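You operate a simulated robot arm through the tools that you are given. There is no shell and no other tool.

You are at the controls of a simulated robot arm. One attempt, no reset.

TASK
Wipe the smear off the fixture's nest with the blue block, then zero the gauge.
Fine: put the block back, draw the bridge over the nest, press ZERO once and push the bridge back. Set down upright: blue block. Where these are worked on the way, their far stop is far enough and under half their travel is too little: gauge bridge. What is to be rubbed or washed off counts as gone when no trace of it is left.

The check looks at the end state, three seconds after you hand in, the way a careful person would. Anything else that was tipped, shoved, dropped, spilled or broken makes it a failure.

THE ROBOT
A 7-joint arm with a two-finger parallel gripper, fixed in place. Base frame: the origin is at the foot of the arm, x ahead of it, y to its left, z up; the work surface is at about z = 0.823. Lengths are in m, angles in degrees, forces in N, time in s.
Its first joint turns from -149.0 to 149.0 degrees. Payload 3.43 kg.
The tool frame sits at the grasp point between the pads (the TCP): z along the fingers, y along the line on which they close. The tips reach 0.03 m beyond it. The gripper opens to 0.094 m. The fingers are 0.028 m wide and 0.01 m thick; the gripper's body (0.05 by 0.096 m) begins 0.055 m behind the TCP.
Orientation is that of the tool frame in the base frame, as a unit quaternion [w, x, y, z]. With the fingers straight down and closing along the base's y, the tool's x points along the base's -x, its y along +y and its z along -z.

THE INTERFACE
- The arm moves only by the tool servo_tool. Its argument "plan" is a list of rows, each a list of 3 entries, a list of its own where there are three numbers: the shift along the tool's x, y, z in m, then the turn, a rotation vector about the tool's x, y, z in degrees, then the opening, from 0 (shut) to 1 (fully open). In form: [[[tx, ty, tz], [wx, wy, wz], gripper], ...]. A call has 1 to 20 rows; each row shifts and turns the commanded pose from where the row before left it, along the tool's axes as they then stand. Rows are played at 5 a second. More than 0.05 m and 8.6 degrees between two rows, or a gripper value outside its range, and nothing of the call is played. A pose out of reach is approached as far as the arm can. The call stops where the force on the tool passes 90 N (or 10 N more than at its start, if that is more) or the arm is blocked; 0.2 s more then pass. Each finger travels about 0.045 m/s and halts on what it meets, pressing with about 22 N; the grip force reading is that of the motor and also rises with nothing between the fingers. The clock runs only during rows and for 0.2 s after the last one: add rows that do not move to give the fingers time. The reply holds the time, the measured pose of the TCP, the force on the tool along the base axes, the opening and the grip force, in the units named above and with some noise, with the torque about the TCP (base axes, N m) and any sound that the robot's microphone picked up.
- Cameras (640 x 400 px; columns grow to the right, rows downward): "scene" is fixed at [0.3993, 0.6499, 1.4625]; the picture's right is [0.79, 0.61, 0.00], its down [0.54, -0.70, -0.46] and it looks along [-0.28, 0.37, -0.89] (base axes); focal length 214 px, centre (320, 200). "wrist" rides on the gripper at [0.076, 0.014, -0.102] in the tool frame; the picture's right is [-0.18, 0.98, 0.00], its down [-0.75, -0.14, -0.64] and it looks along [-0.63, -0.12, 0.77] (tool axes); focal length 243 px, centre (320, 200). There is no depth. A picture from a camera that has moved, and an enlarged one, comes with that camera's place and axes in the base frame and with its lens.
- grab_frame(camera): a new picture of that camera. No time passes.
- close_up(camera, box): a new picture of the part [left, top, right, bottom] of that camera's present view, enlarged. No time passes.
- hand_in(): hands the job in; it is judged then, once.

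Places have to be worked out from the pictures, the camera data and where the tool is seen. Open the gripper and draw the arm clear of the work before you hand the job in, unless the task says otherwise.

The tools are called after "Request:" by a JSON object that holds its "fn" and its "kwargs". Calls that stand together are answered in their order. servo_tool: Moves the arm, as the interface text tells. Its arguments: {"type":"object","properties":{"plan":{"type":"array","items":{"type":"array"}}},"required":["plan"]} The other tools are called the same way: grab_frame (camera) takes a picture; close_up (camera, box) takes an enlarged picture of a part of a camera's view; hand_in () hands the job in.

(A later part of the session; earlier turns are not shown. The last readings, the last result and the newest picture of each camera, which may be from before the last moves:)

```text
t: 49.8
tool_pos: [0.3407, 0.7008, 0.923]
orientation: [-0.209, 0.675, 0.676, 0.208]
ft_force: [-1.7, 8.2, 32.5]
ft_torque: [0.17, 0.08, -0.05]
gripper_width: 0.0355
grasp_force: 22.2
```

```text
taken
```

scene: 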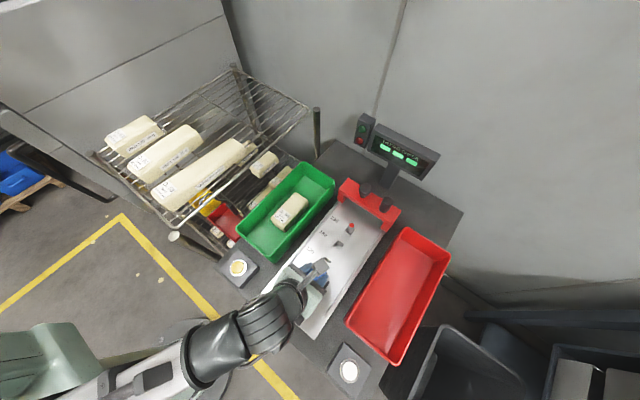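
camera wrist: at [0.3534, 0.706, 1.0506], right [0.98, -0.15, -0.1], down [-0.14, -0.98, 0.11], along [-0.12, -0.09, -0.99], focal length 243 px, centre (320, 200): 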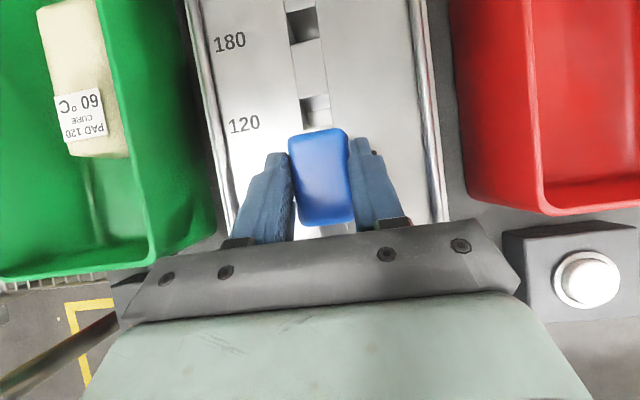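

Contact already: 32 N upward, so the nest surface is at about z≈0.868 and the felt is on the smear. I'll ease off 1 mm and rub back and forth over the whole smear (x 0.331–0.362, y 0.675–0.735), staying short of the stop at y≈0.628.

Request:
{"fn": "servo_tool", "kwargs": {"plan": [[[0.0006, 0, -0.0008], [0, 0, 0], 0], [[0.0124, 0, 0.0084], [0, 0, 0], 0], [[0.0124, 0, 0.0084], [0, 0, 0], 0], [[-0.0145, 0, -0.0098], [0, 0, 0], 0], [[-0.0145, 0, -0.0098], [0, 0, 0], 0], [[-0.0145, 0, -0.0098], [0, 0, 0], 0], [[-0.0145, 0, -0.0098], [0, 0, 0], 0], [[0, 0.013, 0], [0, 0, 0], 0], [[0.0145, 0, 0.0098], [0, 0, 0], 0], [[0.0145, 0, 0.0098], [0, 0, 0], 0], [[0.0145, 0, 0.0098], [0, 0, 0], 0], [[0.0145, 0, 0.0098], [0, 0, 0], 0], [[0, -0.012, 0], [0, 0, 0], 0], [[0, -0.012, 0], [0, 0, 0], 0], [[-0.0145, 0, -0.0098], [0, 0, 0], 0], [[-0.0145, 0, -0.0098], [0, 0, 0], 0], [[-0.0145, 0, -0.0098], [0, 0, 0], 0], [[-0.0145, 0, -0.0098], [0, 0, 0], 0], [[0, 0.011, 0], [0, 0, 0], 0]]}}

Request:
{"fn": "grab_frame", "kwargs": {"camera": "wrist"}}

Request:
{"fn": "close_up", "kwargs": {"camera": "scene", "box": [240, 200, 400, 340]}}

```text
t: 53.8
tool_pos: [0.3354, 0.6631, 0.9226]
orientation: [-0.216, 0.676, 0.675, 0.204]
ft_force: [-44.6, 15.1, 54.2]
ft_torque: [-0.09, 1.7, -0.22]
gripper_width: 0.0416
grasp_force: 22.6
```

```text
taken
camera wrist: at [0.3503, 0.667, 1.05], right [0.98, -0.15, -0.12], down [-0.13, -0.99, 0.1], along [-0.13, -0.09, -0.99], focal length 243 px, centre (320, 200)
```

wrist: 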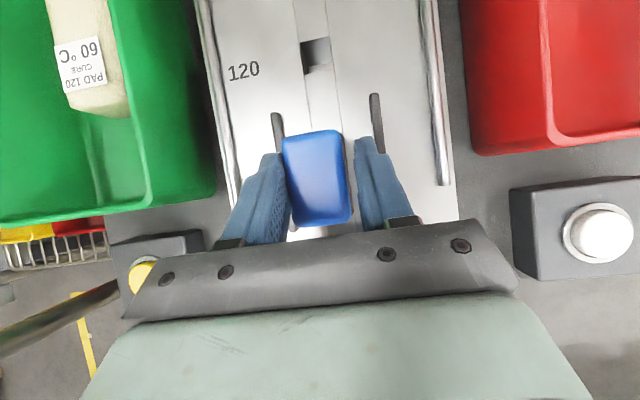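

```text
2.86 times, centred on (320, 270) of scene
camera zoom: at [0.3993, 0.6499, 1.4625], right [0.79, 0.61, 0.0], down [0.54, -0.7, -0.46], along [-0.28, 0.37, -0.89], focal length 613 px, centre (320, 0)
```

zoom: 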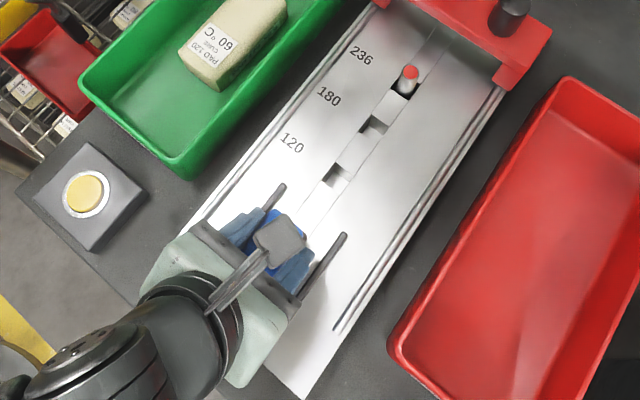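

That lateral force is just strong felt friction while pressing at 54 N. I'll lift the block off the plate to relieve it and inspect the nest.

Request:
{"fn": "servo_tool", "kwargs": {"plan": [[[0.0028, 0, -0.0041], [0, 0, 0], 0], [[0.0168, 0, -0.0249], [0, 0, 0], 0], [[0.0168, 0, -0.0249], [0, 0, 0], 0], [[-0.03, 0, -0.03], [0, 0, 0], 0], [[0, 0, 0], [0, 0, 0], 0], [[0, 0, 0], [0, 0, 0], 0]]}}

Request:
{"fn": "grab_frame", "kwargs": {"camera": "wrist"}}

Request:
{"fn": "close_up", "kwargs": {"camera": "scene", "box": [240, 200, 400, 340]}}

```text
t: 55.2
tool_pos: [0.3425, 0.6197, 0.9912]
orientation: [-0.207, 0.676, 0.676, 0.207]
ft_force: [0.2, -0.5, -1.4]
ft_torque: [0.02, 0.0, -0.02]
gripper_width: 0.0351
grasp_force: 21.5
```

```text
taken
camera wrist: at [0.3556, 0.6247, 1.1202], right [0.98, -0.15, -0.1], down [-0.14, -0.98, 0.11], along [-0.12, -0.09, -0.99], focal length 243 px, centre (320, 200)
```

wrist: 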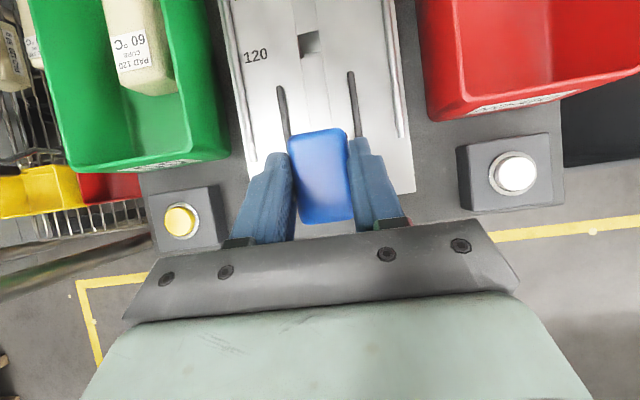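

```text
2.86 times, centred on (320, 270) of scene
camera zoom: at [0.3993, 0.6499, 1.4625], right [0.79, 0.61, 0.0], down [0.54, -0.7, -0.46], along [-0.28, 0.37, -0.89], focal length 613 px, centre (320, 0)
```

zoom: 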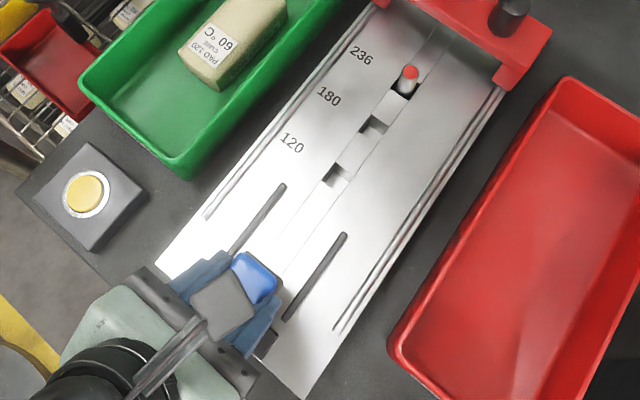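

The nest looks clean where it's visible. I'll move the tool aside a bit and inspect closely for any faint trace.

Request:
{"fn": "servo_tool", "kwargs": {"plan": [[[0.0, 0, -0.03], [0, 0, 0], 0], [[0.0, 0.045, -0.015], [0, 0, 0], 0], [[0.0, 0.045, 0], [0, 0, 0], 0], [[0, 0, 0], [0, 0, 0], 0], [[0, 0, 0], [0, 0, 0], 0]]}}

Request:
{"fn": "close_up", "kwargs": {"camera": "scene", "box": [280, 235, 360, 315]}}

Request:
{"fn": "close_up", "kwargs": {"camera": "scene", "box": [265, 220, 365, 330]}}

Request:
{"fn": "grab_frame", "kwargs": {"camera": "wrist"}}

```text
t: 56.4
tool_pos: [0.4326, 0.5949, 1.0302]
orientation: [-0.206, 0.677, 0.676, 0.207]
ft_force: [-0.4, -0.2, -0.3]
ft_torque: [0.04, -0.02, -0.01]
gripper_width: 0.0353
grasp_force: 22.1
```

```text
5.00 times, centred on (320, 275) of scene
camera zoom: at [0.3993, 0.6499, 1.4625], right [0.79, 0.61, 0.0], down [0.54, -0.7, -0.46], along [-0.28, 0.37, -0.89], focal length 1072 px, centre (320, -175)
```

zoom: 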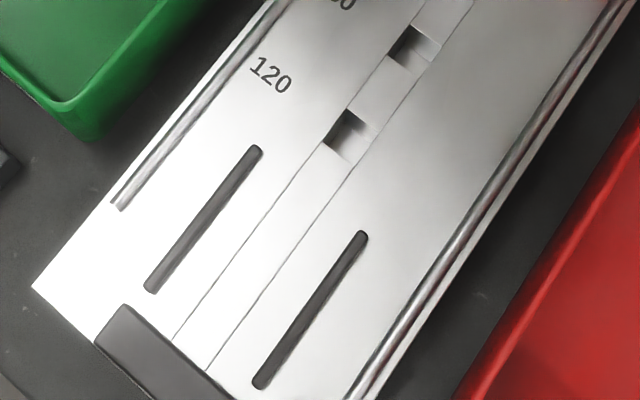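

```text
3.64 times, centred on (315, 275) of scene
camera zoom: at [0.3993, 0.6499, 1.4625], right [0.79, 0.61, 0.0], down [0.54, -0.7, -0.46], along [-0.28, 0.37, -0.89], focal length 780 px, centre (338, -73)
```

zoom: 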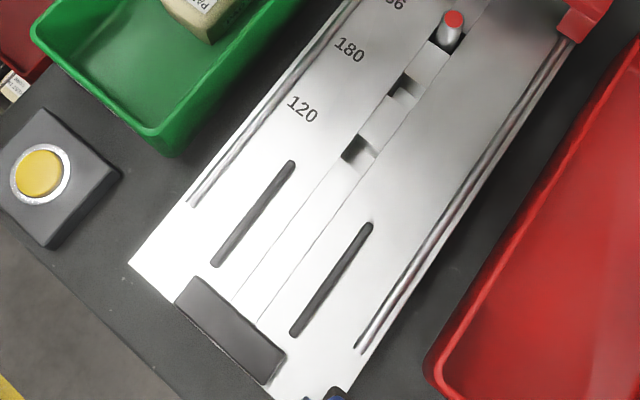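

```text
taken
camera wrist: at [0.4447, 0.6009, 1.1587], right [0.98, -0.15, -0.1], down [-0.14, -0.98, 0.11], along [-0.12, -0.09, -0.99], focal length 243 px, centre (320, 200)
```

wrist: 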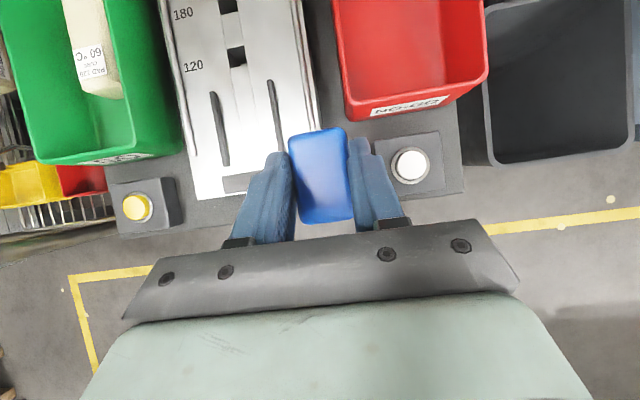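

No trace of the smear is left. Now I'll take the block back the same way, with a slightly smaller yaw of 22° for the set-down.

Request:
{"fn": "servo_tool", "kwargs": {"plan": [[[0.0318, -0.0185, 0.0118], [0, 0, 0], 0], [[0.0318, -0.0185, 0.0118], [0, 0, 0], 0], [[0.0318, -0.0185, 0.0118], [0, 0, 0], 0], [[0.0319, -0.0185, 0.0118], [0, 0, 0], 0], [[0.0319, -0.0186, 0.0118], [0, 0, 0], 0], [[0, 0, 0], [4.1, 0, -6.08], 0], [[0, 0, 0], [4.1, 0, -6.08], 0], [[0, 0, 0], [4.1, 0, -6.08], 0], [[0.0305, -0.0181, 0.0206], [0, 0, 0], 0], [[0.0305, -0.0181, 0.0206], [0, 0, 0], 0], [[0.0305, -0.0181, 0.0206], [0, 0, 0], 0], [[0.0305, -0.018, 0.0205], [0, 0, 0], 0], [[0.0305, -0.018, 0.0205], [0, 0, 0], 0], [[0.0304, -0.018, 0.0205], [0, 0, 0], 0], [[0, 0, 0], [0, 0, 0], 0], [[0, 0, 0], [0, 0, 0], 0]]}}

Request:
{"fn": "grab_frame", "kwargs": {"camera": "wrist"}}

Request:
{"fn": "grab_frame", "kwargs": {"camera": "scene"}}

```text
t: 59.8
tool_pos: [0.1558, 0.9239, 1.0715]
orientation: [-0.242, 0.534, 0.793, 0.164]
ft_force: [-0.3, 0.2, -0.7]
ft_torque: [0.01, 0.02, 0.0]
gripper_width: 0.0353
grasp_force: 21.4
```

```text
taken
camera wrist: at [0.166, 0.9341, 1.2], right [0.97, 0.23, -0.1], down [0.24, -0.96, 0.11], along [-0.07, -0.13, -0.99], focal length 243 px, centre (320, 200)
```

wrist: 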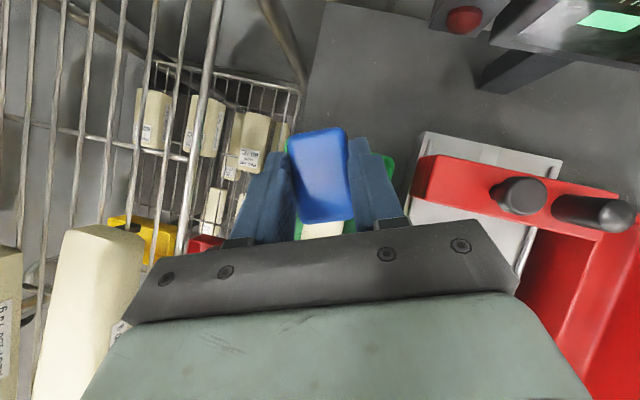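

```text
taken
```

scene: 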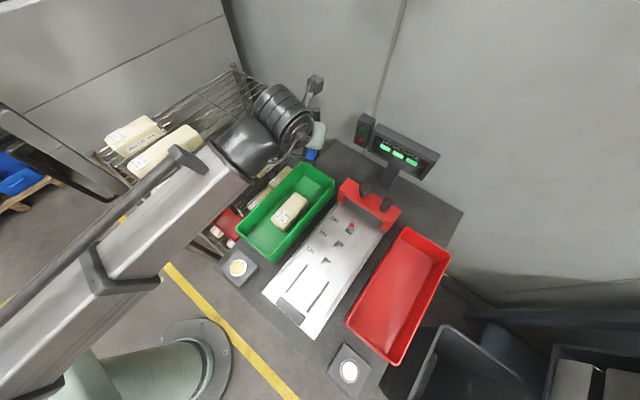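

Holding well. I'm moving out above the block's spot, keeping it above the tray rim.

Request:
{"fn": "servo_tool", "kwargs": {"plan": [[[0.0085, 0.0116, 0.0369], [0, 0, 0], 0], [[0.0085, 0.0115, 0.0369], [0, 0, 0], 0], [[0.0085, 0.0115, 0.0369], [0, 0, 0], 0], [[0.0084, 0.0115, 0.037], [0, 0, 0], 0], [[0, 0, 0], [0, 0, 0], 0], [[-0.0168, 0, 0.0249], [0, 0, 0], 0], [[-0.0112, 0, 0.0166], [0, 0, 0], 0], [[0, 0, 0], [0, 0, 0], 0], [[0, 0, 0], [0, 0, 0], 0]]}}

Request:
{"fn": "grab_frame", "kwargs": {"camera": "wrist"}}

Request:
{"fn": "close_up", "kwargs": {"camera": "scene", "box": [140, 190, 260, 290]}}

Request:
{"fn": "close_up", "kwargs": {"camera": "scene", "box": [290, 100, 390, 190]}}

```text
t: 61.8
tool_pos: [0.1584, 1.0446, 0.9199]
orientation: [-0.242, 0.535, 0.793, 0.163]
ft_force: [-0.2, 0.5, -1.0]
ft_torque: [-0.04, 0.03, 0.01]
gripper_width: 0.035
grasp_force: 21.8
```

```text
taken
camera wrist: at [0.1679, 1.0559, 1.0475], right [0.97, 0.23, -0.1], down [0.24, -0.96, 0.11], along [-0.07, -0.13, -0.99], focal length 243 px, centre (320, 200)
```

wrist: 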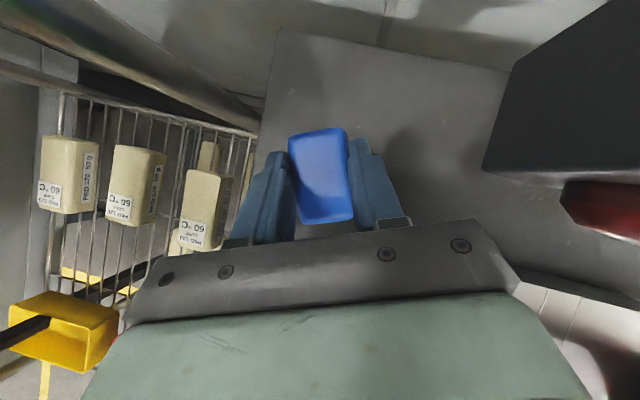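

```text
4.00 times, centred on (200, 240) of scene
camera zoom: at [0.3993, 0.6499, 1.4625], right [0.79, 0.61, 0.0], down [0.54, -0.7, -0.46], along [-0.28, 0.37, -0.89], focal length 858 px, centre (800, 40)
```

zoom: 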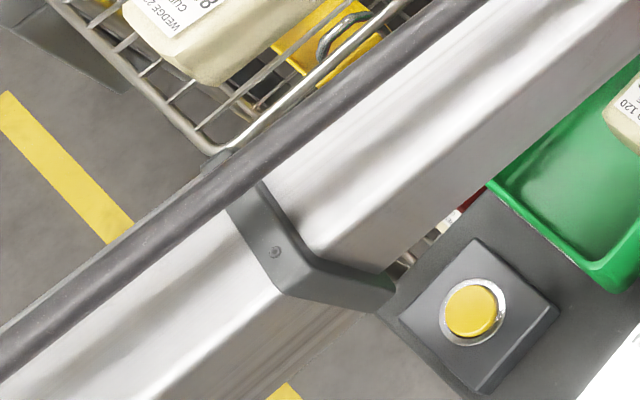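

```text
4.44 times, centred on (340, 145) of scene
camera zoom: at [0.3993, 0.6499, 1.4625], right [0.79, 0.61, 0.0], down [0.54, -0.7, -0.46], along [-0.28, 0.37, -0.89], focal length 953 px, centre (231, 444)
```

zoom: 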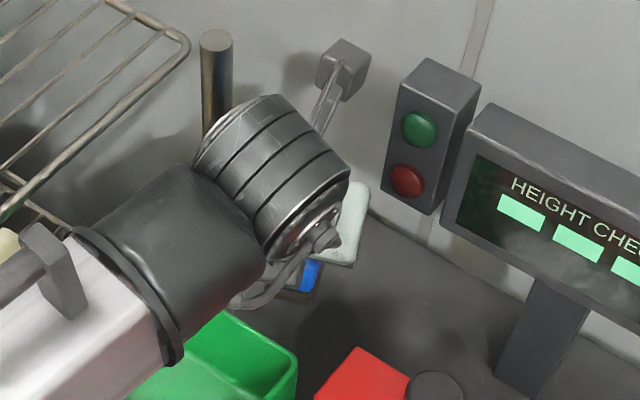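

The tab clears the post by about 1.3 cm at this yaw, and no contact is felt. I'm lowering toward set-down height.

Request:
{"fn": "servo_tool", "kwargs": {"plan": [[[-0.0101, 0, 0.0149], [0, 0, 0], 0], [[-0.0084, 0, 0.0124], [0, 0, 0], 0], [[-0.0034, 0, 0.005], [0, 0, 0], 0], [[0, 0, 0], [0, 0, 0], 0], [[0, 0, 0], [0, 0, 0], 0]]}}

Request:
{"fn": "close_up", "kwargs": {"camera": "scene", "box": [140, 190, 260, 290]}}

Request:
{"fn": "grab_frame", "kwargs": {"camera": "wrist"}}

```text
t: 63.0
tool_pos: [0.1576, 1.0451, 0.8799]
orientation: [-0.241, 0.536, 0.792, 0.164]
ft_force: [0.5, -0.3, -0.6]
ft_torque: [-0.01, 0.0, -0.01]
gripper_width: 0.0352
grasp_force: 22.3
```

```text
4.00 times, centred on (200, 240) of scene
camera zoom: at [0.3993, 0.6499, 1.4625], right [0.79, 0.61, 0.0], down [0.54, -0.7, -0.46], along [-0.28, 0.37, -0.89], focal length 858 px, centre (800, 40)
```

zoom: 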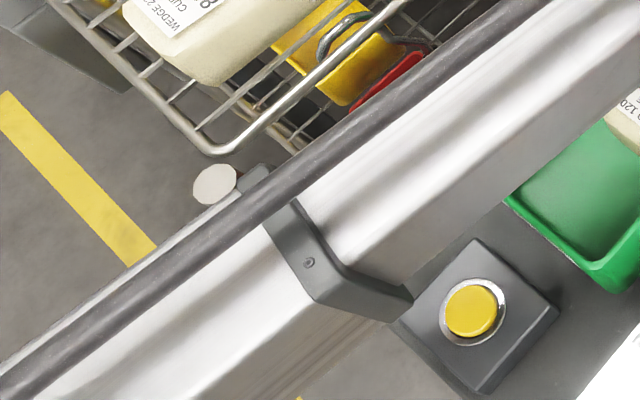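

```text
taken
camera wrist: at [0.1679, 1.0557, 1.0071], right [0.97, 0.23, -0.1], down [0.24, -0.96, 0.11], along [-0.07, -0.13, -0.99], focal length 243 px, centre (320, 200)
```

wrist: 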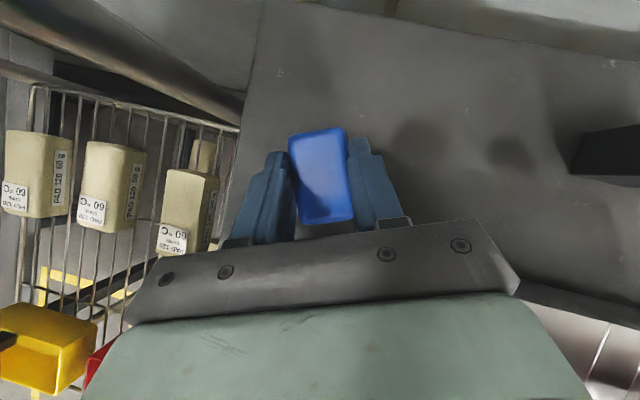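

No contact yet at z 0.880. I'll lower in 1–2 mm steps until the table is felt.

Request:
{"fn": "servo_tool", "kwargs": {"plan": [[[-0.0011, 0, 0.0017], [0, 0, 0], 0], [[0, 0, 0], [0, 0, 0], 0]]}}

Request:
{"fn": "servo_tool", "kwargs": {"plan": [[[-0.0008, 0, 0.0012], [0, 0, 0], 0], [[0, 0, 0], [0, 0, 0], 0]]}}

```text
t: 63.6
tool_pos: [0.1591, 1.0445, 0.8783]
orientation: [-0.243, 0.534, 0.793, 0.163]
ft_force: [0.7, 1.0, 5.0]
ft_torque: [-0.08, -0.07, 0.01]
gripper_width: 0.0355
grasp_force: 22.2
```

```text
t: 64.2
tool_pos: [0.157, 1.0454, 0.8784]
orientation: [-0.243, 0.535, 0.792, 0.165]
ft_force: [1.3, 0.5, 18.6]
ft_torque: [-0.09, -0.07, -0.01]
gripper_width: 0.0356
grasp_force: 22.4
```

The block is resting on the bench at 5–18 N. I'll ease off a millimetre and open the fingers.

Request:
{"fn": "servo_tool", "kwargs": {"plan": [[[0.0007, 0, -0.001], [0, 0, 0], 0], [[0, 0, 0], [0, 0, 0], 0.45], [[0, 0, 0], [0, 0, 0], 0.6], [[0, 0, 0], [0, 0, 0], 0.7], [[0, 0, 0], [0, 0, 0], 0.7]]}}

Request:
{"fn": "grab_frame", "kwargs": {"camera": "wrist"}}

Request:
{"fn": "close_up", "kwargs": {"camera": "wrist", "box": [230, 100, 410, 260]}}

```text
t: 65.4
tool_pos: [0.1596, 1.0463, 0.8763]
orientation: [-0.242, 0.535, 0.793, 0.163]
ft_force: [0.6, 0.1, -0.4]
ft_torque: [-0.01, -0.01, 0.01]
gripper_width: 0.0659
grasp_force: 0.0
```

```text
taken
camera wrist: at [0.1675, 1.0557, 1.0046], right [0.97, 0.23, -0.1], down [0.24, -0.96, 0.11], along [-0.07, -0.13, -0.99], focal length 243 px, centre (320, 200)
```

wrist: 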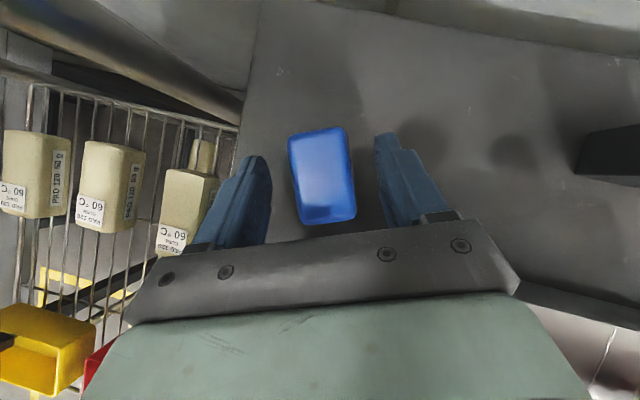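

```text
2.50 times, centred on (320, 180) of wrist
camera zoom: at [0.1675, 1.0557, 1.0046], right [0.97, 0.23, -0.1], down [0.24, -0.96, 0.11], along [-0.07, -0.13, -0.99], focal length 606 px, centre (320, 250)
```

zoom: 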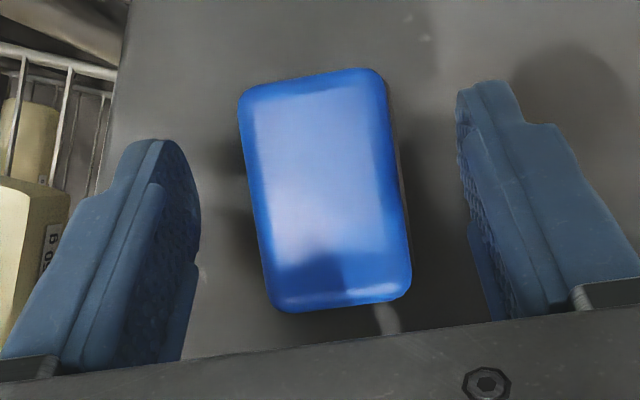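

The block stands upright at about (0.156, 1.051), its original spot. I'll rise clear of it, narrow the fingers to pass the lamp box, and draw back.

Request:
{"fn": "servo_tool", "kwargs": {"plan": [[[0.0112, 0, -0.0166], [0, 0, 0], 0.7], [[0.0112, 0, -0.0166], [0, 0, 0], 0.7], [[0.0056, 0, -0.0083], [0, 0, 0], 0.7], [[0, 0, 0], [0, 0, 0], 0.4], [[0, 0, 0], [0, 0, 0], 0.2], [[0.0112, 0, -0.0166], [0, 0, 0], 0.2], [[0.0112, 0, -0.0166], [0, 0, 0], 0.2], [[-0.0085, -0.0116, -0.0369], [0, 0, 0], 0.2], [[-0.0085, -0.0116, -0.0369], [0, 0, 0], 0.2], [[-0.0085, -0.0116, -0.0369], [0, 0, 0], 0.2], [[0, 0, 0], [0, 0, 0], 0.2]]}}

Request:
{"fn": "grab_frame", "kwargs": {"camera": "wrist"}}

Request:
{"fn": "grab_frame", "kwargs": {"camera": "scene"}}

```text
t: 67.8
tool_pos: [0.1558, 0.9542, 1.0456]
orientation: [-0.242, 0.535, 0.793, 0.163]
ft_force: [0.7, -0.2, 0.3]
ft_torque: [0.0, -0.01, 0.01]
gripper_width: 0.0187
grasp_force: 0.1
```

```text
taken
camera wrist: at [0.1652, 0.9645, 1.1732], right [0.97, 0.23, -0.1], down [0.24, -0.96, 0.11], along [-0.07, -0.13, -0.99], focal length 243 px, centre (320, 200)
```

wrist: 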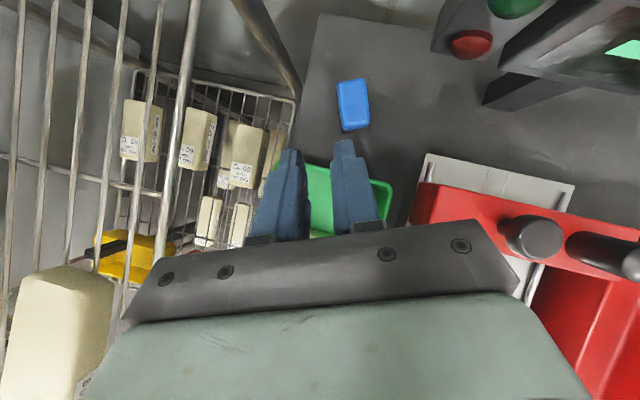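

```text
taken
```

scene: 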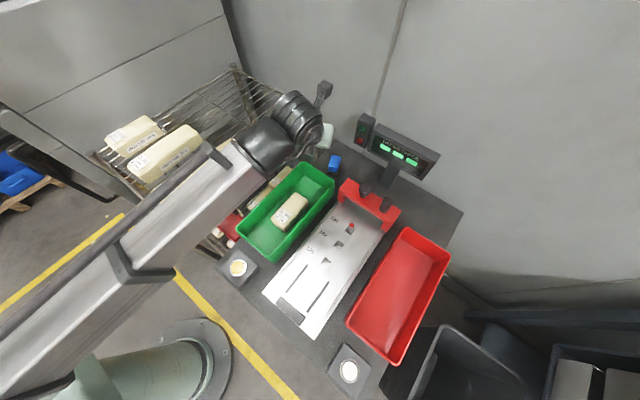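

The block is upright in place and the smear is gone. Next is the bridge, whose mushroom knob top is near (0.321, 0.951, 0.975). I'll untilt, move beside it, and yaw so the fingers close along y, one in front of and one behind the knob.

Request:
{"fn": "servo_tool", "kwargs": {"plan": [[[0, 0, 0], [0, -8.5, 0], 0.2], [[0, 0, 0], [0, -8.5, 0], 0.2], [[0, 0, 0], [0, -8.5, 0], 0.2], [[0, 0, 0], [0, -8.5, 0], 0.2], [[-0.028, 0.0332, -0.0138], [0, 0, 0], 0.4], [[-0.028, 0.0332, -0.0138], [0, 0, 0], 0.6], [[-0.028, 0.0332, -0.0138], [0, 0, 0], 0.8], [[-0.028, 0.0332, -0.0138], [0, 0, 0], 0.8], [[0, 0, 0], [0, 0, -8.5], 0.8], [[0, 0, 0], [0, 0, -8.5], 0.8], [[0, 0, 0], [0, 0, -8.5], 0.8], [[0, 0, 0], [0, 0, -8.5], 0.8], [[0, 0, 0], [0, 0, -8.5], 0.8], [[0, 0, 0], [0, 0, -8.5], 0.8], [[0, 0, 0], [0, 0, -8.5], 0.8], [[0, 0, 0], [0, 0, -8.5], 0.8], [[0, 0, 0], [0, 0, 0], 0.8], [[0, 0, 0], [0, 0, 0], 0.8]]}}

Request:
{"fn": "grab_frame", "kwargs": {"camera": "wrist"}}

Request:
{"fn": "grab_frame", "kwargs": {"camera": "scene"}}

```text
t: 71.6
tool_pos: [0.3225, 0.8996, 1.1001]
orientation: [0.0, -0.001, 1.0, 0.0]
ft_force: [0.1, -0.5, 0.3]
ft_torque: [0.01, 0.0, 0.0]
gripper_width: 0.0752
grasp_force: 0.1
```

```text
taken
camera wrist: at [0.2443, 0.9141, 1.2021], right [0.18, 0.98, 0.0], down [0.75, -0.14, 0.64], along [0.63, -0.12, -0.77], focal length 243 px, centre (320, 200)
```

wrist: 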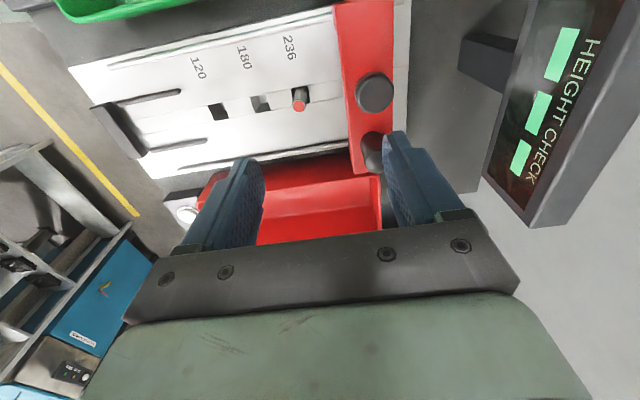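

```text
taken
```

scene: 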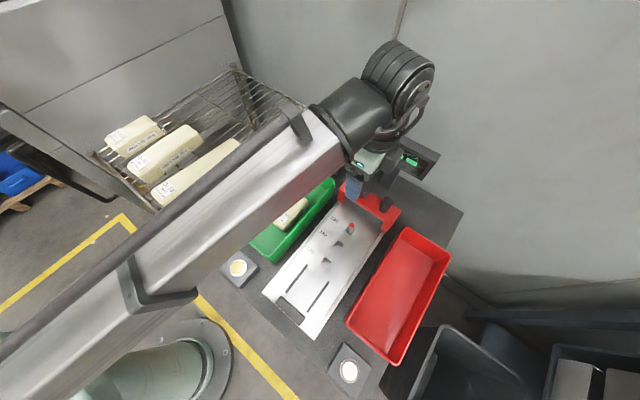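

The knob is at about (0.319, 0.950). I'm moving over it to a low hover.

Request:
{"fn": "servo_tool", "kwargs": {"plan": [[[0.001, 0.0166, 0.027], [0, 0, 0], 0.8], [[0.001, 0.0167, 0.027], [0, 0, 0], 0.8], [[0.001, 0.0167, 0.027], [0, 0, 0], 0.8], [[0, 0, 0], [0, 0, 0], 0.8], [[0, 0, 0], [0, 0, 0], 0.8]]}}

Request:
{"fn": "grab_frame", "kwargs": {"camera": "wrist"}}

Request:
{"fn": "close_up", "kwargs": {"camera": "scene", "box": [300, 110, 460, 220]}}

```text
t: 72.8
tool_pos: [0.3183, 0.951, 1.021]
orientation: [0.001, 0.0, 1.0, 0.0]
ft_force: [-0.2, 0.8, 0.1]
ft_torque: [-0.01, 0.0, -0.02]
gripper_width: 0.0748
grasp_force: 0.1
```

```text
taken
camera wrist: at [0.2398, 0.9647, 1.122], right [0.18, 0.98, 0.0], down [0.75, -0.14, 0.64], along [0.63, -0.12, -0.77], focal length 243 px, centre (320, 200)
```

wrist: 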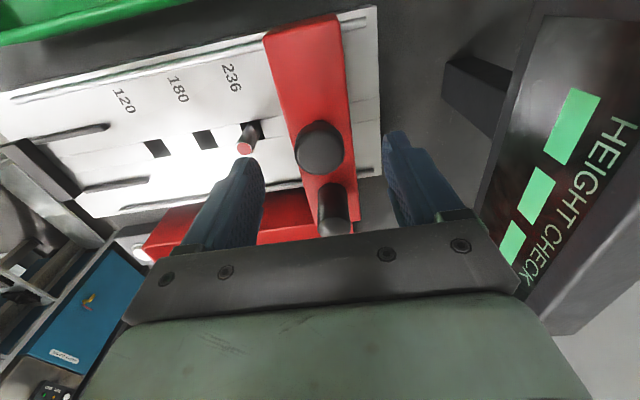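

```text
3.64 times, centred on (380, 165) of scene
camera zoom: at [0.3993, 0.6499, 1.4625], right [0.79, 0.61, 0.0], down [0.54, -0.7, -0.46], along [-0.28, 0.37, -0.89], focal length 780 px, centre (102, 327)
```

zoom: 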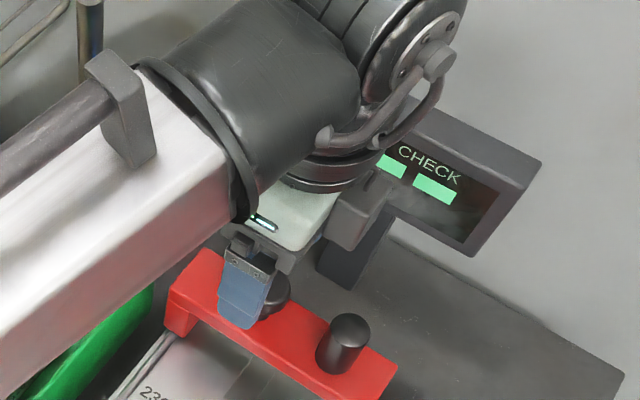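

The knob is centred between the fingers. I'll lower 4.5 cm and close on it.

Request:
{"fn": "servo_tool", "kwargs": {"plan": [[[0, 0, 0.0225], [0, 0, 0], 0.8], [[0, 0, 0.0225], [0, 0, 0], 0.8], [[0, 0, 0], [0, 0, 0], 0.8], [[0, 0, 0], [0, 0, 0], 0.4], [[0, 0, 0], [0, 0, 0], 0.0], [[0, 0, 0], [0, 0, 0], 0.0], [[0, 0, 0], [0, 0, 0], 0.0]]}}

Request:
{"fn": "grab_frame", "kwargs": {"camera": "wrist"}}

```text
t: 74.4
tool_pos: [0.3174, 0.9494, 0.9732]
orientation: [0.0, 0.001, 1.0, -0.001]
ft_force: [-0.3, -8.5, -2.7]
ft_torque: [-0.04, 0.0, -0.04]
gripper_width: 0.0336
grasp_force: 41.1
```

```text
taken
camera wrist: at [0.2399, 0.9641, 1.0767], right [0.18, 0.98, 0.0], down [0.75, -0.14, 0.64], along [0.63, -0.12, -0.77], focal length 243 px, centre (320, 200)
```

wrist: 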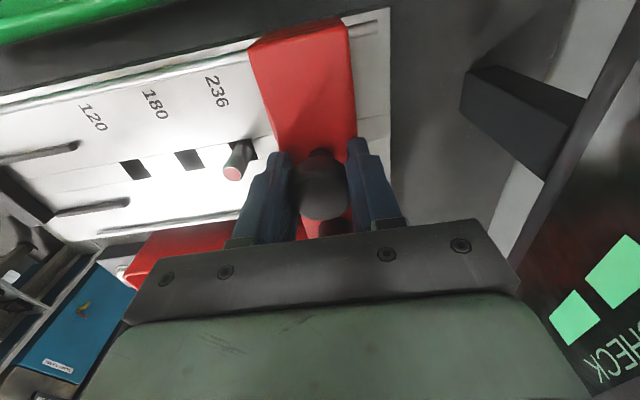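

The knob is firmly gripped (width 0.034). I'll draw the bridge toward the nest slowly, watching the force as it passes the pin.

Request:
{"fn": "servo_tool", "kwargs": {"plan": [[[0, -0.01, 0], [0, 0, 0], 0], [[0, -0.015, 0], [0, 0, 0], 0], [[0, -0.015, 0], [0, 0, 0], 0], [[0, 0, 0], [0, 0, 0], 0]]}}

Request:
{"fn": "grab_frame", "kwargs": {"camera": "wrist"}}

```text
t: 75.4
tool_pos: [0.318, 0.9096, 0.9751]
orientation: [-0.001, -0.001, 1.0, -0.001]
ft_force: [-8.8, -0.7, -10.9]
ft_torque: [0.17, -0.42, 0.0]
gripper_width: 0.0335
grasp_force: 45.2
```

```text
taken
camera wrist: at [0.24, 0.9239, 1.0768], right [0.18, 0.98, 0.0], down [0.75, -0.14, 0.64], along [0.63, -0.12, -0.77], focal length 243 px, centre (320, 200)
```

wrist: 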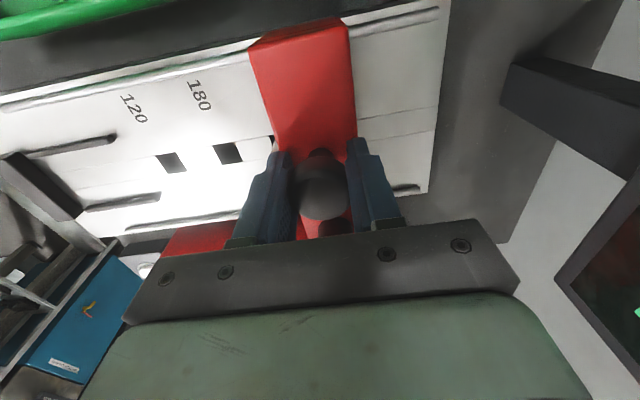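

It slides freely with the bridge following. I'll keep drawing it past the pin.

Request:
{"fn": "servo_tool", "kwargs": {"plan": [[[0, -0.015, 0], [0, 0, 0], 0], [[0, -0.015, 0], [0, 0, 0], 0], [[0, -0.015, 0], [0, 0, 0], 0], [[0, -0.015, 0], [0, 0, 0], 0], [[0, 0, 0], [0, 0, 0], 0]]}}

Request:
{"fn": "grab_frame", "kwargs": {"camera": "wrist"}}

Request:
{"fn": "close_up", "kwargs": {"camera": "scene", "box": [260, 150, 420, 330]}}

```text
t: 76.6
tool_pos: [0.319, 0.8511, 0.9741]
orientation: [0.0, 0.0, 1.0, -0.001]
ft_force: [-8.8, -1.9, 0.0]
ft_torque: [0.1, 0.88, 0.11]
gripper_width: 0.0335
grasp_force: 44.5
```

```text
taken
camera wrist: at [0.2399, 0.8642, 1.0768], right [0.18, 0.98, 0.0], down [0.75, -0.14, 0.64], along [0.63, -0.12, -0.77], focal length 243 px, centre (320, 200)
```

wrist: 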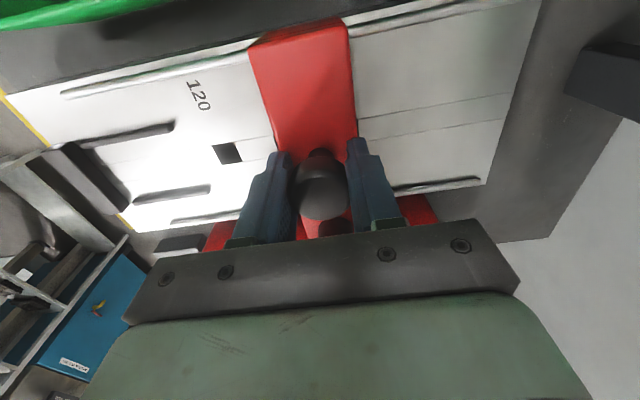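

```text
2.22 times, centred on (340, 240) of scene
camera zoom: at [0.3993, 0.6499, 1.4625], right [0.79, 0.61, 0.0], down [0.54, -0.7, -0.46], along [-0.28, 0.37, -0.89], focal length 477 px, centre (276, 111)
```

zoom: 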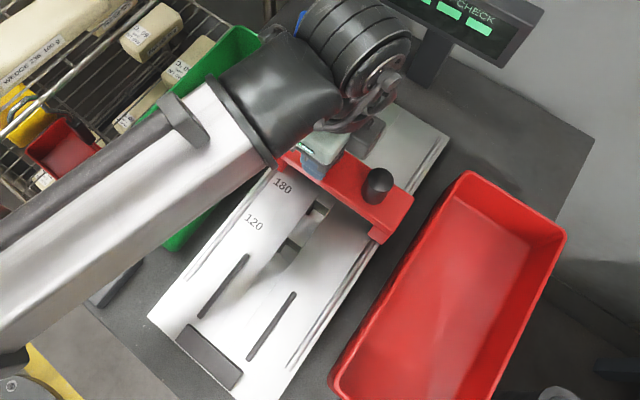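

The bridge has passed the pin and is moving smoothly. I'll keep going toward the nest.

Request:
{"fn": "servo_tool", "kwargs": {"plan": [[[0, -0.015, 0], [0, 0, 0], 0], [[0, -0.015, 0], [0, 0, 0], 0], [[0, -0.015, 0], [0, 0, 0], 0], [[0, -0.015, 0], [0, 0, 0], 0], [[0, -0.015, 0], [0, 0, 0], 0], [[0, -0.015, 0], [0, 0, 0], 0], [[0, -0.015, 0], [0, 0, 0], 0], [[0, 0, 0], [0, 0, 0], 0]]}}

Request:
{"fn": "grab_frame", "kwargs": {"camera": "wrist"}}

Request:
{"fn": "close_up", "kwargs": {"camera": "scene", "box": [240, 170, 420, 350]}}

```text
t: 78.4
tool_pos: [0.3192, 0.7447, 0.9751]
orientation: [-0.002, -0.001, 1.0, -0.001]
ft_force: [-19.8, -0.1, -3.3]
ft_torque: [0.08, -0.52, -0.03]
gripper_width: 0.0333
grasp_force: 45.1
```

```text
taken
camera wrist: at [0.2401, 0.7585, 1.0769], right [0.18, 0.98, 0.0], down [0.75, -0.14, 0.64], along [0.63, -0.12, -0.77], focal length 243 px, centre (320, 200)
```

wrist: 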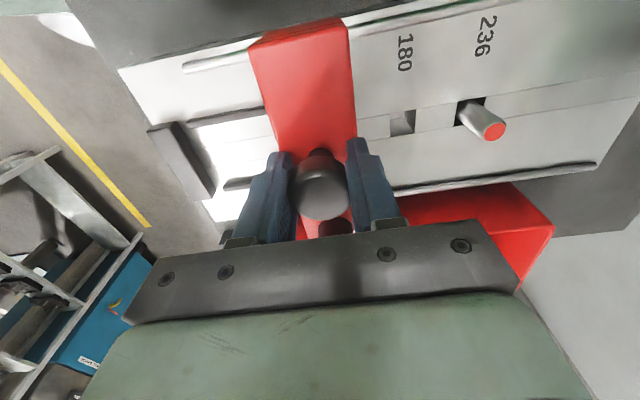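

```text
2.22 times, centred on (330, 260) of scene
camera zoom: at [0.3993, 0.6499, 1.4625], right [0.79, 0.61, 0.0], down [0.54, -0.7, -0.46], along [-0.28, 0.37, -0.89], focal length 477 px, centre (298, 67)
```

zoom: 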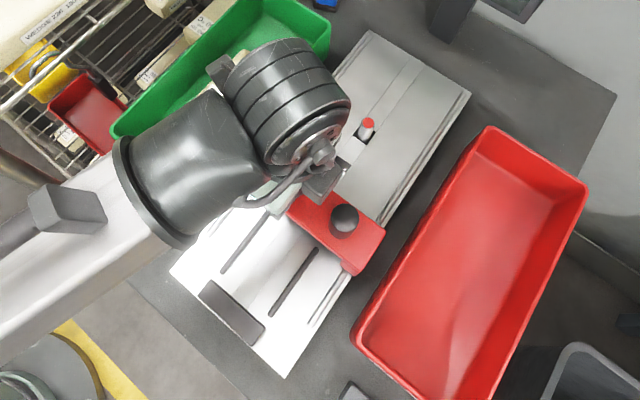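

The bridge is over the nest, with some rail left ahead of it. I'll go on gently to the front stop.

Request:
{"fn": "servo_tool", "kwargs": {"plan": [[[0, -0.012, 0], [0, 0, 0], 0], [[0, -0.012, 0], [0, 0, 0], 0], [[0, -0.01, 0], [0, 0, 0], 0], [[0, 0, 0], [0, 0, 0], 0]]}}

Request:
{"fn": "grab_frame", "kwargs": {"camera": "wrist"}}

```text
t: 79.2
tool_pos: [0.3172, 0.7301, 0.974]
orientation: [-0.002, -0.005, 1.0, 0.016]
ft_force: [-6.4, 23.9, -23.4]
ft_torque: [-0.01, 0.16, 0.14]
gripper_width: 0.0331
grasp_force: 44.9
stopped in row 4: the force on the tool passed its limit at 96 N (the readings are from after the stop); the commanded pose is now the measured one
```

```text
taken
camera wrist: at [0.2407, 0.7393, 1.0773], right [0.17, 0.98, 0.03], down [0.76, -0.15, 0.63], along [0.63, -0.09, -0.77], focal length 243 px, centre (320, 200)
```

wrist: 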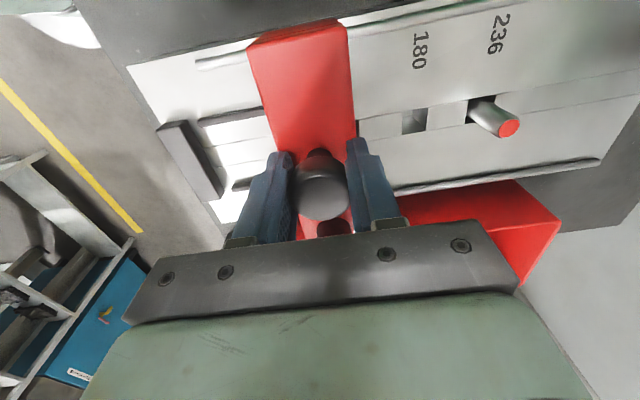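

The front stop is reached at knob y≈0.730, about 22 cm of travel. I'll release the knob, rise, level the tool, and move over the ZERO button with the fingers closed.

Request:
{"fn": "servo_tool", "kwargs": {"plan": [[[0, 0, 0], [0, 0, 0], 0.5], [[0, 0, 0], [0, 0, 0], 0.8], [[0, 0, 0], [0, 0, 0], 0.8], [[0, 0, -0.03], [0, 0, 0], 0.8], [[0, 0, -0.04], [0, 0, 0], 0.8], [[0, 0, -0.02], [1.8, 0, 0], 0.6], [[-0.0352, -0.0222, 0], [0, 0, 0], 0.3], [[-0.0352, -0.0222, 0], [0, 0, 0], 0], [[-0.0352, -0.0222, 0], [0, 0, 0], 0], [[-0.0352, -0.0222, 0], [0, 0, 0], 0], [[-0.0352, -0.0222, 0], [0, 0, 0], 0], [[-0.0352, -0.0222, 0], [0, 0, 0], 0], [[0, 0, 0], [0, 0, 0], 0], [[0, 0, 0], [0, 0, 0], 0]]}}

Request:
{"fn": "grab_frame", "kwargs": {"camera": "wrist"}}

Request:
{"fn": "grab_frame", "kwargs": {"camera": "scene"}}

```text
t: 82.2
tool_pos: [0.5328, 0.5897, 1.0656]
orientation: [-0.001, -0.004, 1.0, -0.001]
ft_force: [-0.1, -0.4, -0.3]
ft_torque: [0.05, 0.04, 0.02]
gripper_width: 0.0001
grasp_force: 22.3
```

```text
taken
camera wrist: at [0.4541, 0.6037, 1.1684], right [0.18, 0.98, 0.0], down [0.76, -0.13, 0.64], along [0.63, -0.11, -0.77], focal length 243 px, centre (320, 200)
```

wrist: 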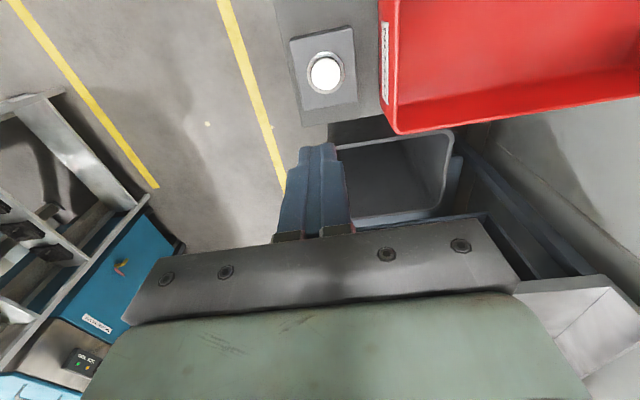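

```text
taken
```

scene: 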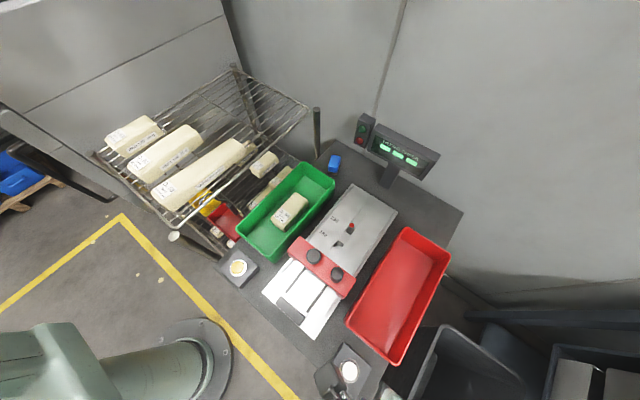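

The bridge sits over the nest, and ZERO is at about (0.5245, 0.598). I'm centring over it and lowering to a few centimetres above.

Request:
{"fn": "servo_tool", "kwargs": {"plan": [[[0.0083, 0.0083, 0.03], [0, 0, 0], 0], [[0, 0, 0.04], [0, 0, 0], 0], [[0, 0, 0.04], [0, 0, 0], 0], [[0, 0, 0.035], [0, 0, 0], 0], [[0, 0, 0], [0, 0, 0], 0], [[0, 0, 0], [0, 0, 0], 0]]}}

Request:
{"fn": "grab_frame", "kwargs": {"camera": "wrist"}}

Request:
{"fn": "close_up", "kwargs": {"camera": "scene", "box": [290, 310, 410, 400]}}

```text
t: 83.6
tool_pos: [0.5217, 0.5984, 0.9196]
orientation: [-0.002, -0.003, 1.0, -0.001]
ft_force: [0.4, -0.3, 0.7]
ft_torque: [0.01, 0.01, 0.03]
gripper_width: 0.0
grasp_force: 22.0
```

```text
taken
camera wrist: at [0.4444, 0.6116, 1.0222], right [0.18, 0.98, 0.0], down [0.76, -0.13, 0.64], along [0.63, -0.11, -0.77], focal length 243 px, centre (320, 200)
```

wrist: 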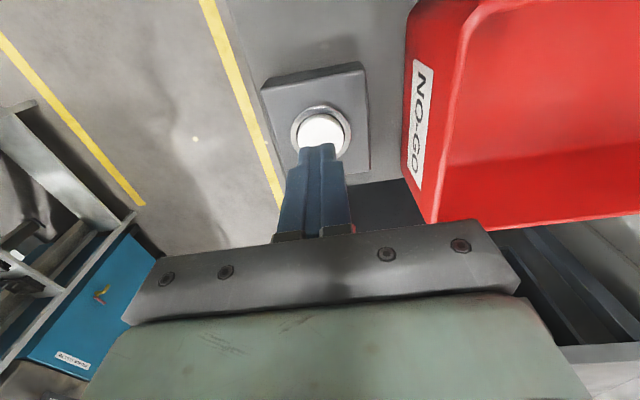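

```text
4.44 times, centred on (350, 355) of scene
camera zoom: at [0.3993, 0.6499, 1.4625], right [0.79, 0.61, 0.0], down [0.54, -0.7, -0.46], along [-0.28, 0.37, -0.89], focal length 953 px, centre (187, -489)
```

zoom: 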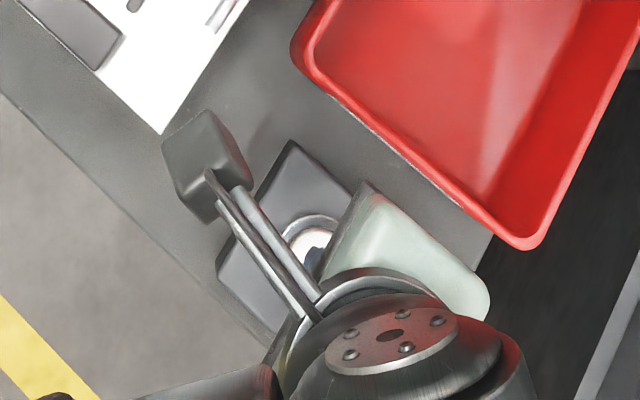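

I'll check the centring once more in close-up before pressing.

Request:
{"fn": "close_up", "kwargs": {"camera": "wrist", "box": [250, 55, 390, 195]}}

```text
2.86 times, centred on (320, 125) of wrist
camera zoom: at [0.4444, 0.6116, 1.0222], right [0.18, 0.98, 0.0], down [0.76, -0.13, 0.64], along [0.63, -0.11, -0.77], focal length 693 px, centre (320, 414)
```

zoom: 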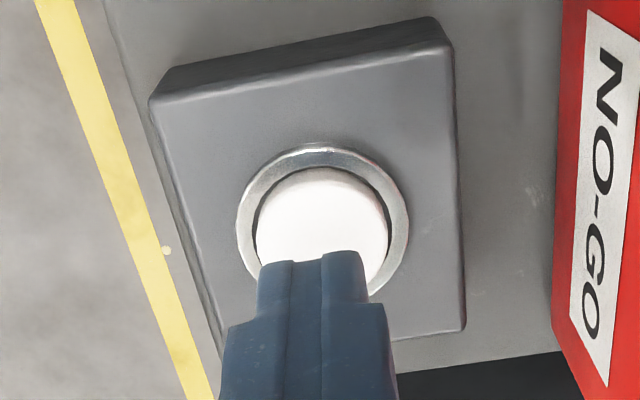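

The tip is centred on the cap to within about a millimetre. I'll approach in small steps and press until a click or clear resistance.

Request:
{"fn": "servo_tool", "kwargs": {"plan": [[[-0.0013, 0, 0.012], [0, 0, 0], 0], [[0, 0, 0.012], [0, 0, 0], 0], [[0, 0, 0], [0, 0, 0], 0]]}}

Request:
{"fn": "close_up", "kwargs": {"camera": "wrist", "box": [250, 55, 390, 195]}}

```text
t: 84.4
tool_pos: [0.5228, 0.598, 0.8945]
orientation: [-0.002, -0.005, 1.0, -0.001]
ft_force: [-1.3, 0.0, 0.6]
ft_torque: [-0.01, 0.02, 0.0]
gripper_width: 0.0
grasp_force: 21.4
```

```text
2.86 times, centred on (320, 125) of wrist
camera zoom: at [0.4456, 0.6124, 0.9975], right [0.18, 0.98, 0.0], down [0.76, -0.13, 0.64], along [0.63, -0.11, -0.77], focal length 693 px, centre (320, 414)
```

zoom: 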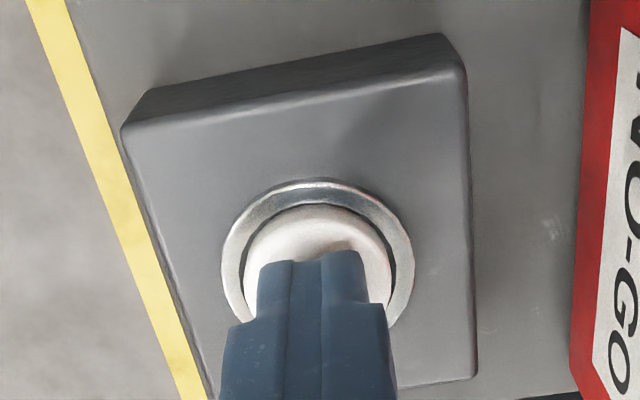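

Still a little above the cap. Going down 3 mm at a time.

Request:
{"fn": "servo_tool", "kwargs": {"plan": [[[0, 0, 0.004], [0, 0, 0], 0], [[0, 0, 0.003], [0, 0, 0], 0]]}}

Request:
{"fn": "servo_tool", "kwargs": {"plan": [[[0, 0, 0.003], [0, 0, 0], 0]]}}

Request:
{"fn": "servo_tool", "kwargs": {"plan": [[[0, 0, 0.002], [0, 0, 0], 0]]}}

```text
t: 85.0
tool_pos: [0.5228, 0.5991, 0.8886]
orientation: [-0.001, -0.003, 1.0, 0.0]
ft_force: [-0.4, 0.8, -0.4]
ft_torque: [0.02, -0.01, 0.0]
gripper_width: 0.0
grasp_force: 22.1
```

```text
t: 85.4
tool_pos: [0.5231, 0.5979, 0.8859]
orientation: [-0.002, -0.004, 1.0, -0.001]
ft_force: [0.1, -1.1, 3.3]
ft_torque: [-0.05, 0.01, -0.02]
gripper_width: 0.0001
grasp_force: 22.1
heard: click
```

```text
t: 85.8
tool_pos: [0.5226, 0.598, 0.8848]
orientation: [0.0, -0.004, 1.0, -0.001]
ft_force: [1.0, -0.7, 4.7]
ft_torque: [-0.02, -0.04, -0.01]
gripper_width: 0.0002
grasp_force: 22.1
```

A click was heard with light resistance. I'll check the display before lifting off.

Request:
{"fn": "close_up", "kwargs": {"camera": "scene", "box": [345, 105, 455, 185]}}

```text
5.00 times, centred on (400, 145) of scene
camera zoom: at [0.3993, 0.6499, 1.4625], right [0.79, 0.61, 0.0], down [0.54, -0.7, -0.46], along [-0.28, 0.37, -0.89], focal length 1072 px, centre (-80, 475)
```

zoom: 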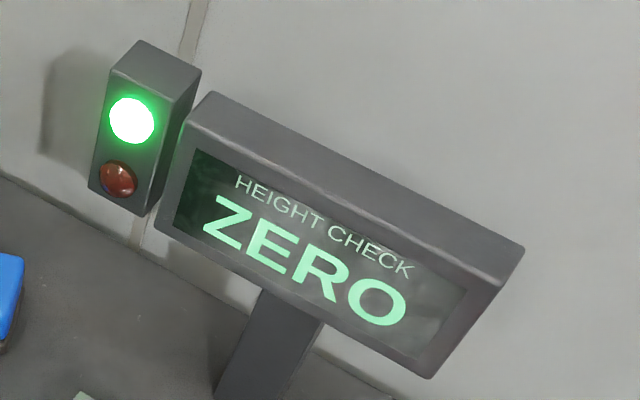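

The display now reads "ZERO" and the green lamp is lit. I'll lift straight off the button and return to above the bridge knob with the fingers open.

Request:
{"fn": "servo_tool", "kwargs": {"plan": [[[0, 0, -0.03], [0, 0, 0], 0], [[0, 0, -0.05], [0, 0, 0], 0], [[0, 0, -0.05], [0, 0, 0], 0], [[0, 0, -0.05], [0, 0, 0], 0.3], [[0.0341, 0.022, 0], [0, 0, 0], 0.6], [[0.0341, 0.022, 0], [0, 0, 0], 0.8], [[0.0341, 0.022, 0], [0, 0, 0], 0.8], [[0.0341, 0.022, 0], [0, 0, 0], 0.8], [[0.0341, 0.022, 0], [0, 0, 0], 0.8], [[0.0341, 0.022, 0], [0, 0, 0], 0.8], [[0, 0, 0], [0, 0, 0], 0.8], [[0, 0, 0], [0, 0, 0], 0.8]]}}

Request:
{"fn": "grab_frame", "kwargs": {"camera": "wrist"}}

Request:
{"fn": "close_up", "kwargs": {"camera": "scene", "box": [220, 110, 480, 390]}}

```text
t: 88.4
tool_pos: [0.3185, 0.7295, 1.064]
orientation: [-0.002, -0.003, 1.0, -0.001]
ft_force: [-0.3, -0.5, -0.7]
ft_torque: [0.01, 0.0, 0.02]
gripper_width: 0.075
grasp_force: 0.1
```

```text
taken
camera wrist: at [0.2404, 0.7426, 1.1663], right [0.18, 0.98, 0.0], down [0.76, -0.13, 0.64], along [0.63, -0.11, -0.77], focal length 243 px, centre (320, 200)
```

wrist: 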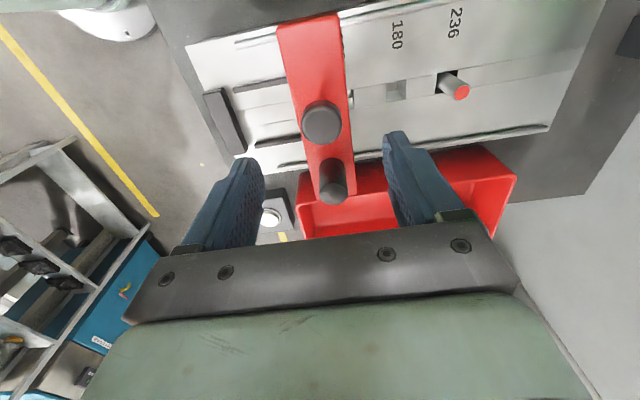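

```text
1.43 times, centred on (350, 250) of scene
camera zoom: at [0.3993, 0.6499, 1.4625], right [0.79, 0.61, 0.0], down [0.54, -0.7, -0.46], along [-0.28, 0.37, -0.89], focal length 306 px, centre (277, 129)
```

zoom: 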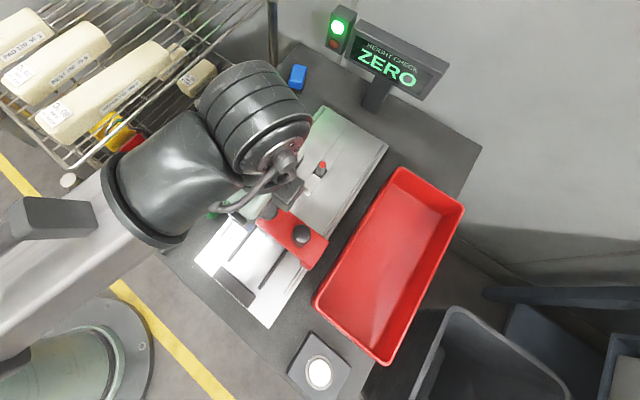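

The knob is right below at about (0.317, 0.731). I'm lowering and gripping it again.

Request:
{"fn": "servo_tool", "kwargs": {"plan": [[[0.001, 0.001, 0.03], [0, 0, 0], 0.8], [[0, 0, 0.03], [0, 0, 0], 0.8], [[0, 0, 0.0285], [0, 0, 0], 0.8], [[0, 0, 0], [0, 0, 0], 0.8], [[0, 0, 0], [0, 0, 0], 0.4], [[0, 0, 0], [0, 0, 0], 0], [[0, 0, 0], [0, 0, 0], 0], [[0, 0, 0], [0, 0, 0], 0]]}}

Request:
{"fn": "grab_frame", "kwargs": {"camera": "wrist"}}

```text
t: 90.2
tool_pos: [0.3177, 0.7316, 0.9768]
orientation: [-0.002, -0.003, 1.0, -0.001]
ft_force: [-1.0, -1.4, -1.6]
ft_torque: [-0.05, -0.03, 0.01]
gripper_width: 0.0334
grasp_force: 40.7
```

```text
taken
camera wrist: at [0.2395, 0.7447, 1.0802], right [0.18, 0.98, 0.0], down [0.76, -0.13, 0.64], along [0.63, -0.11, -0.77], focal length 243 px, centre (320, 200)
```

wrist: 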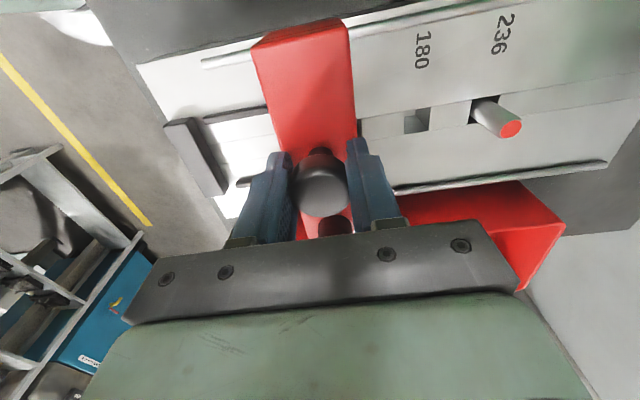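

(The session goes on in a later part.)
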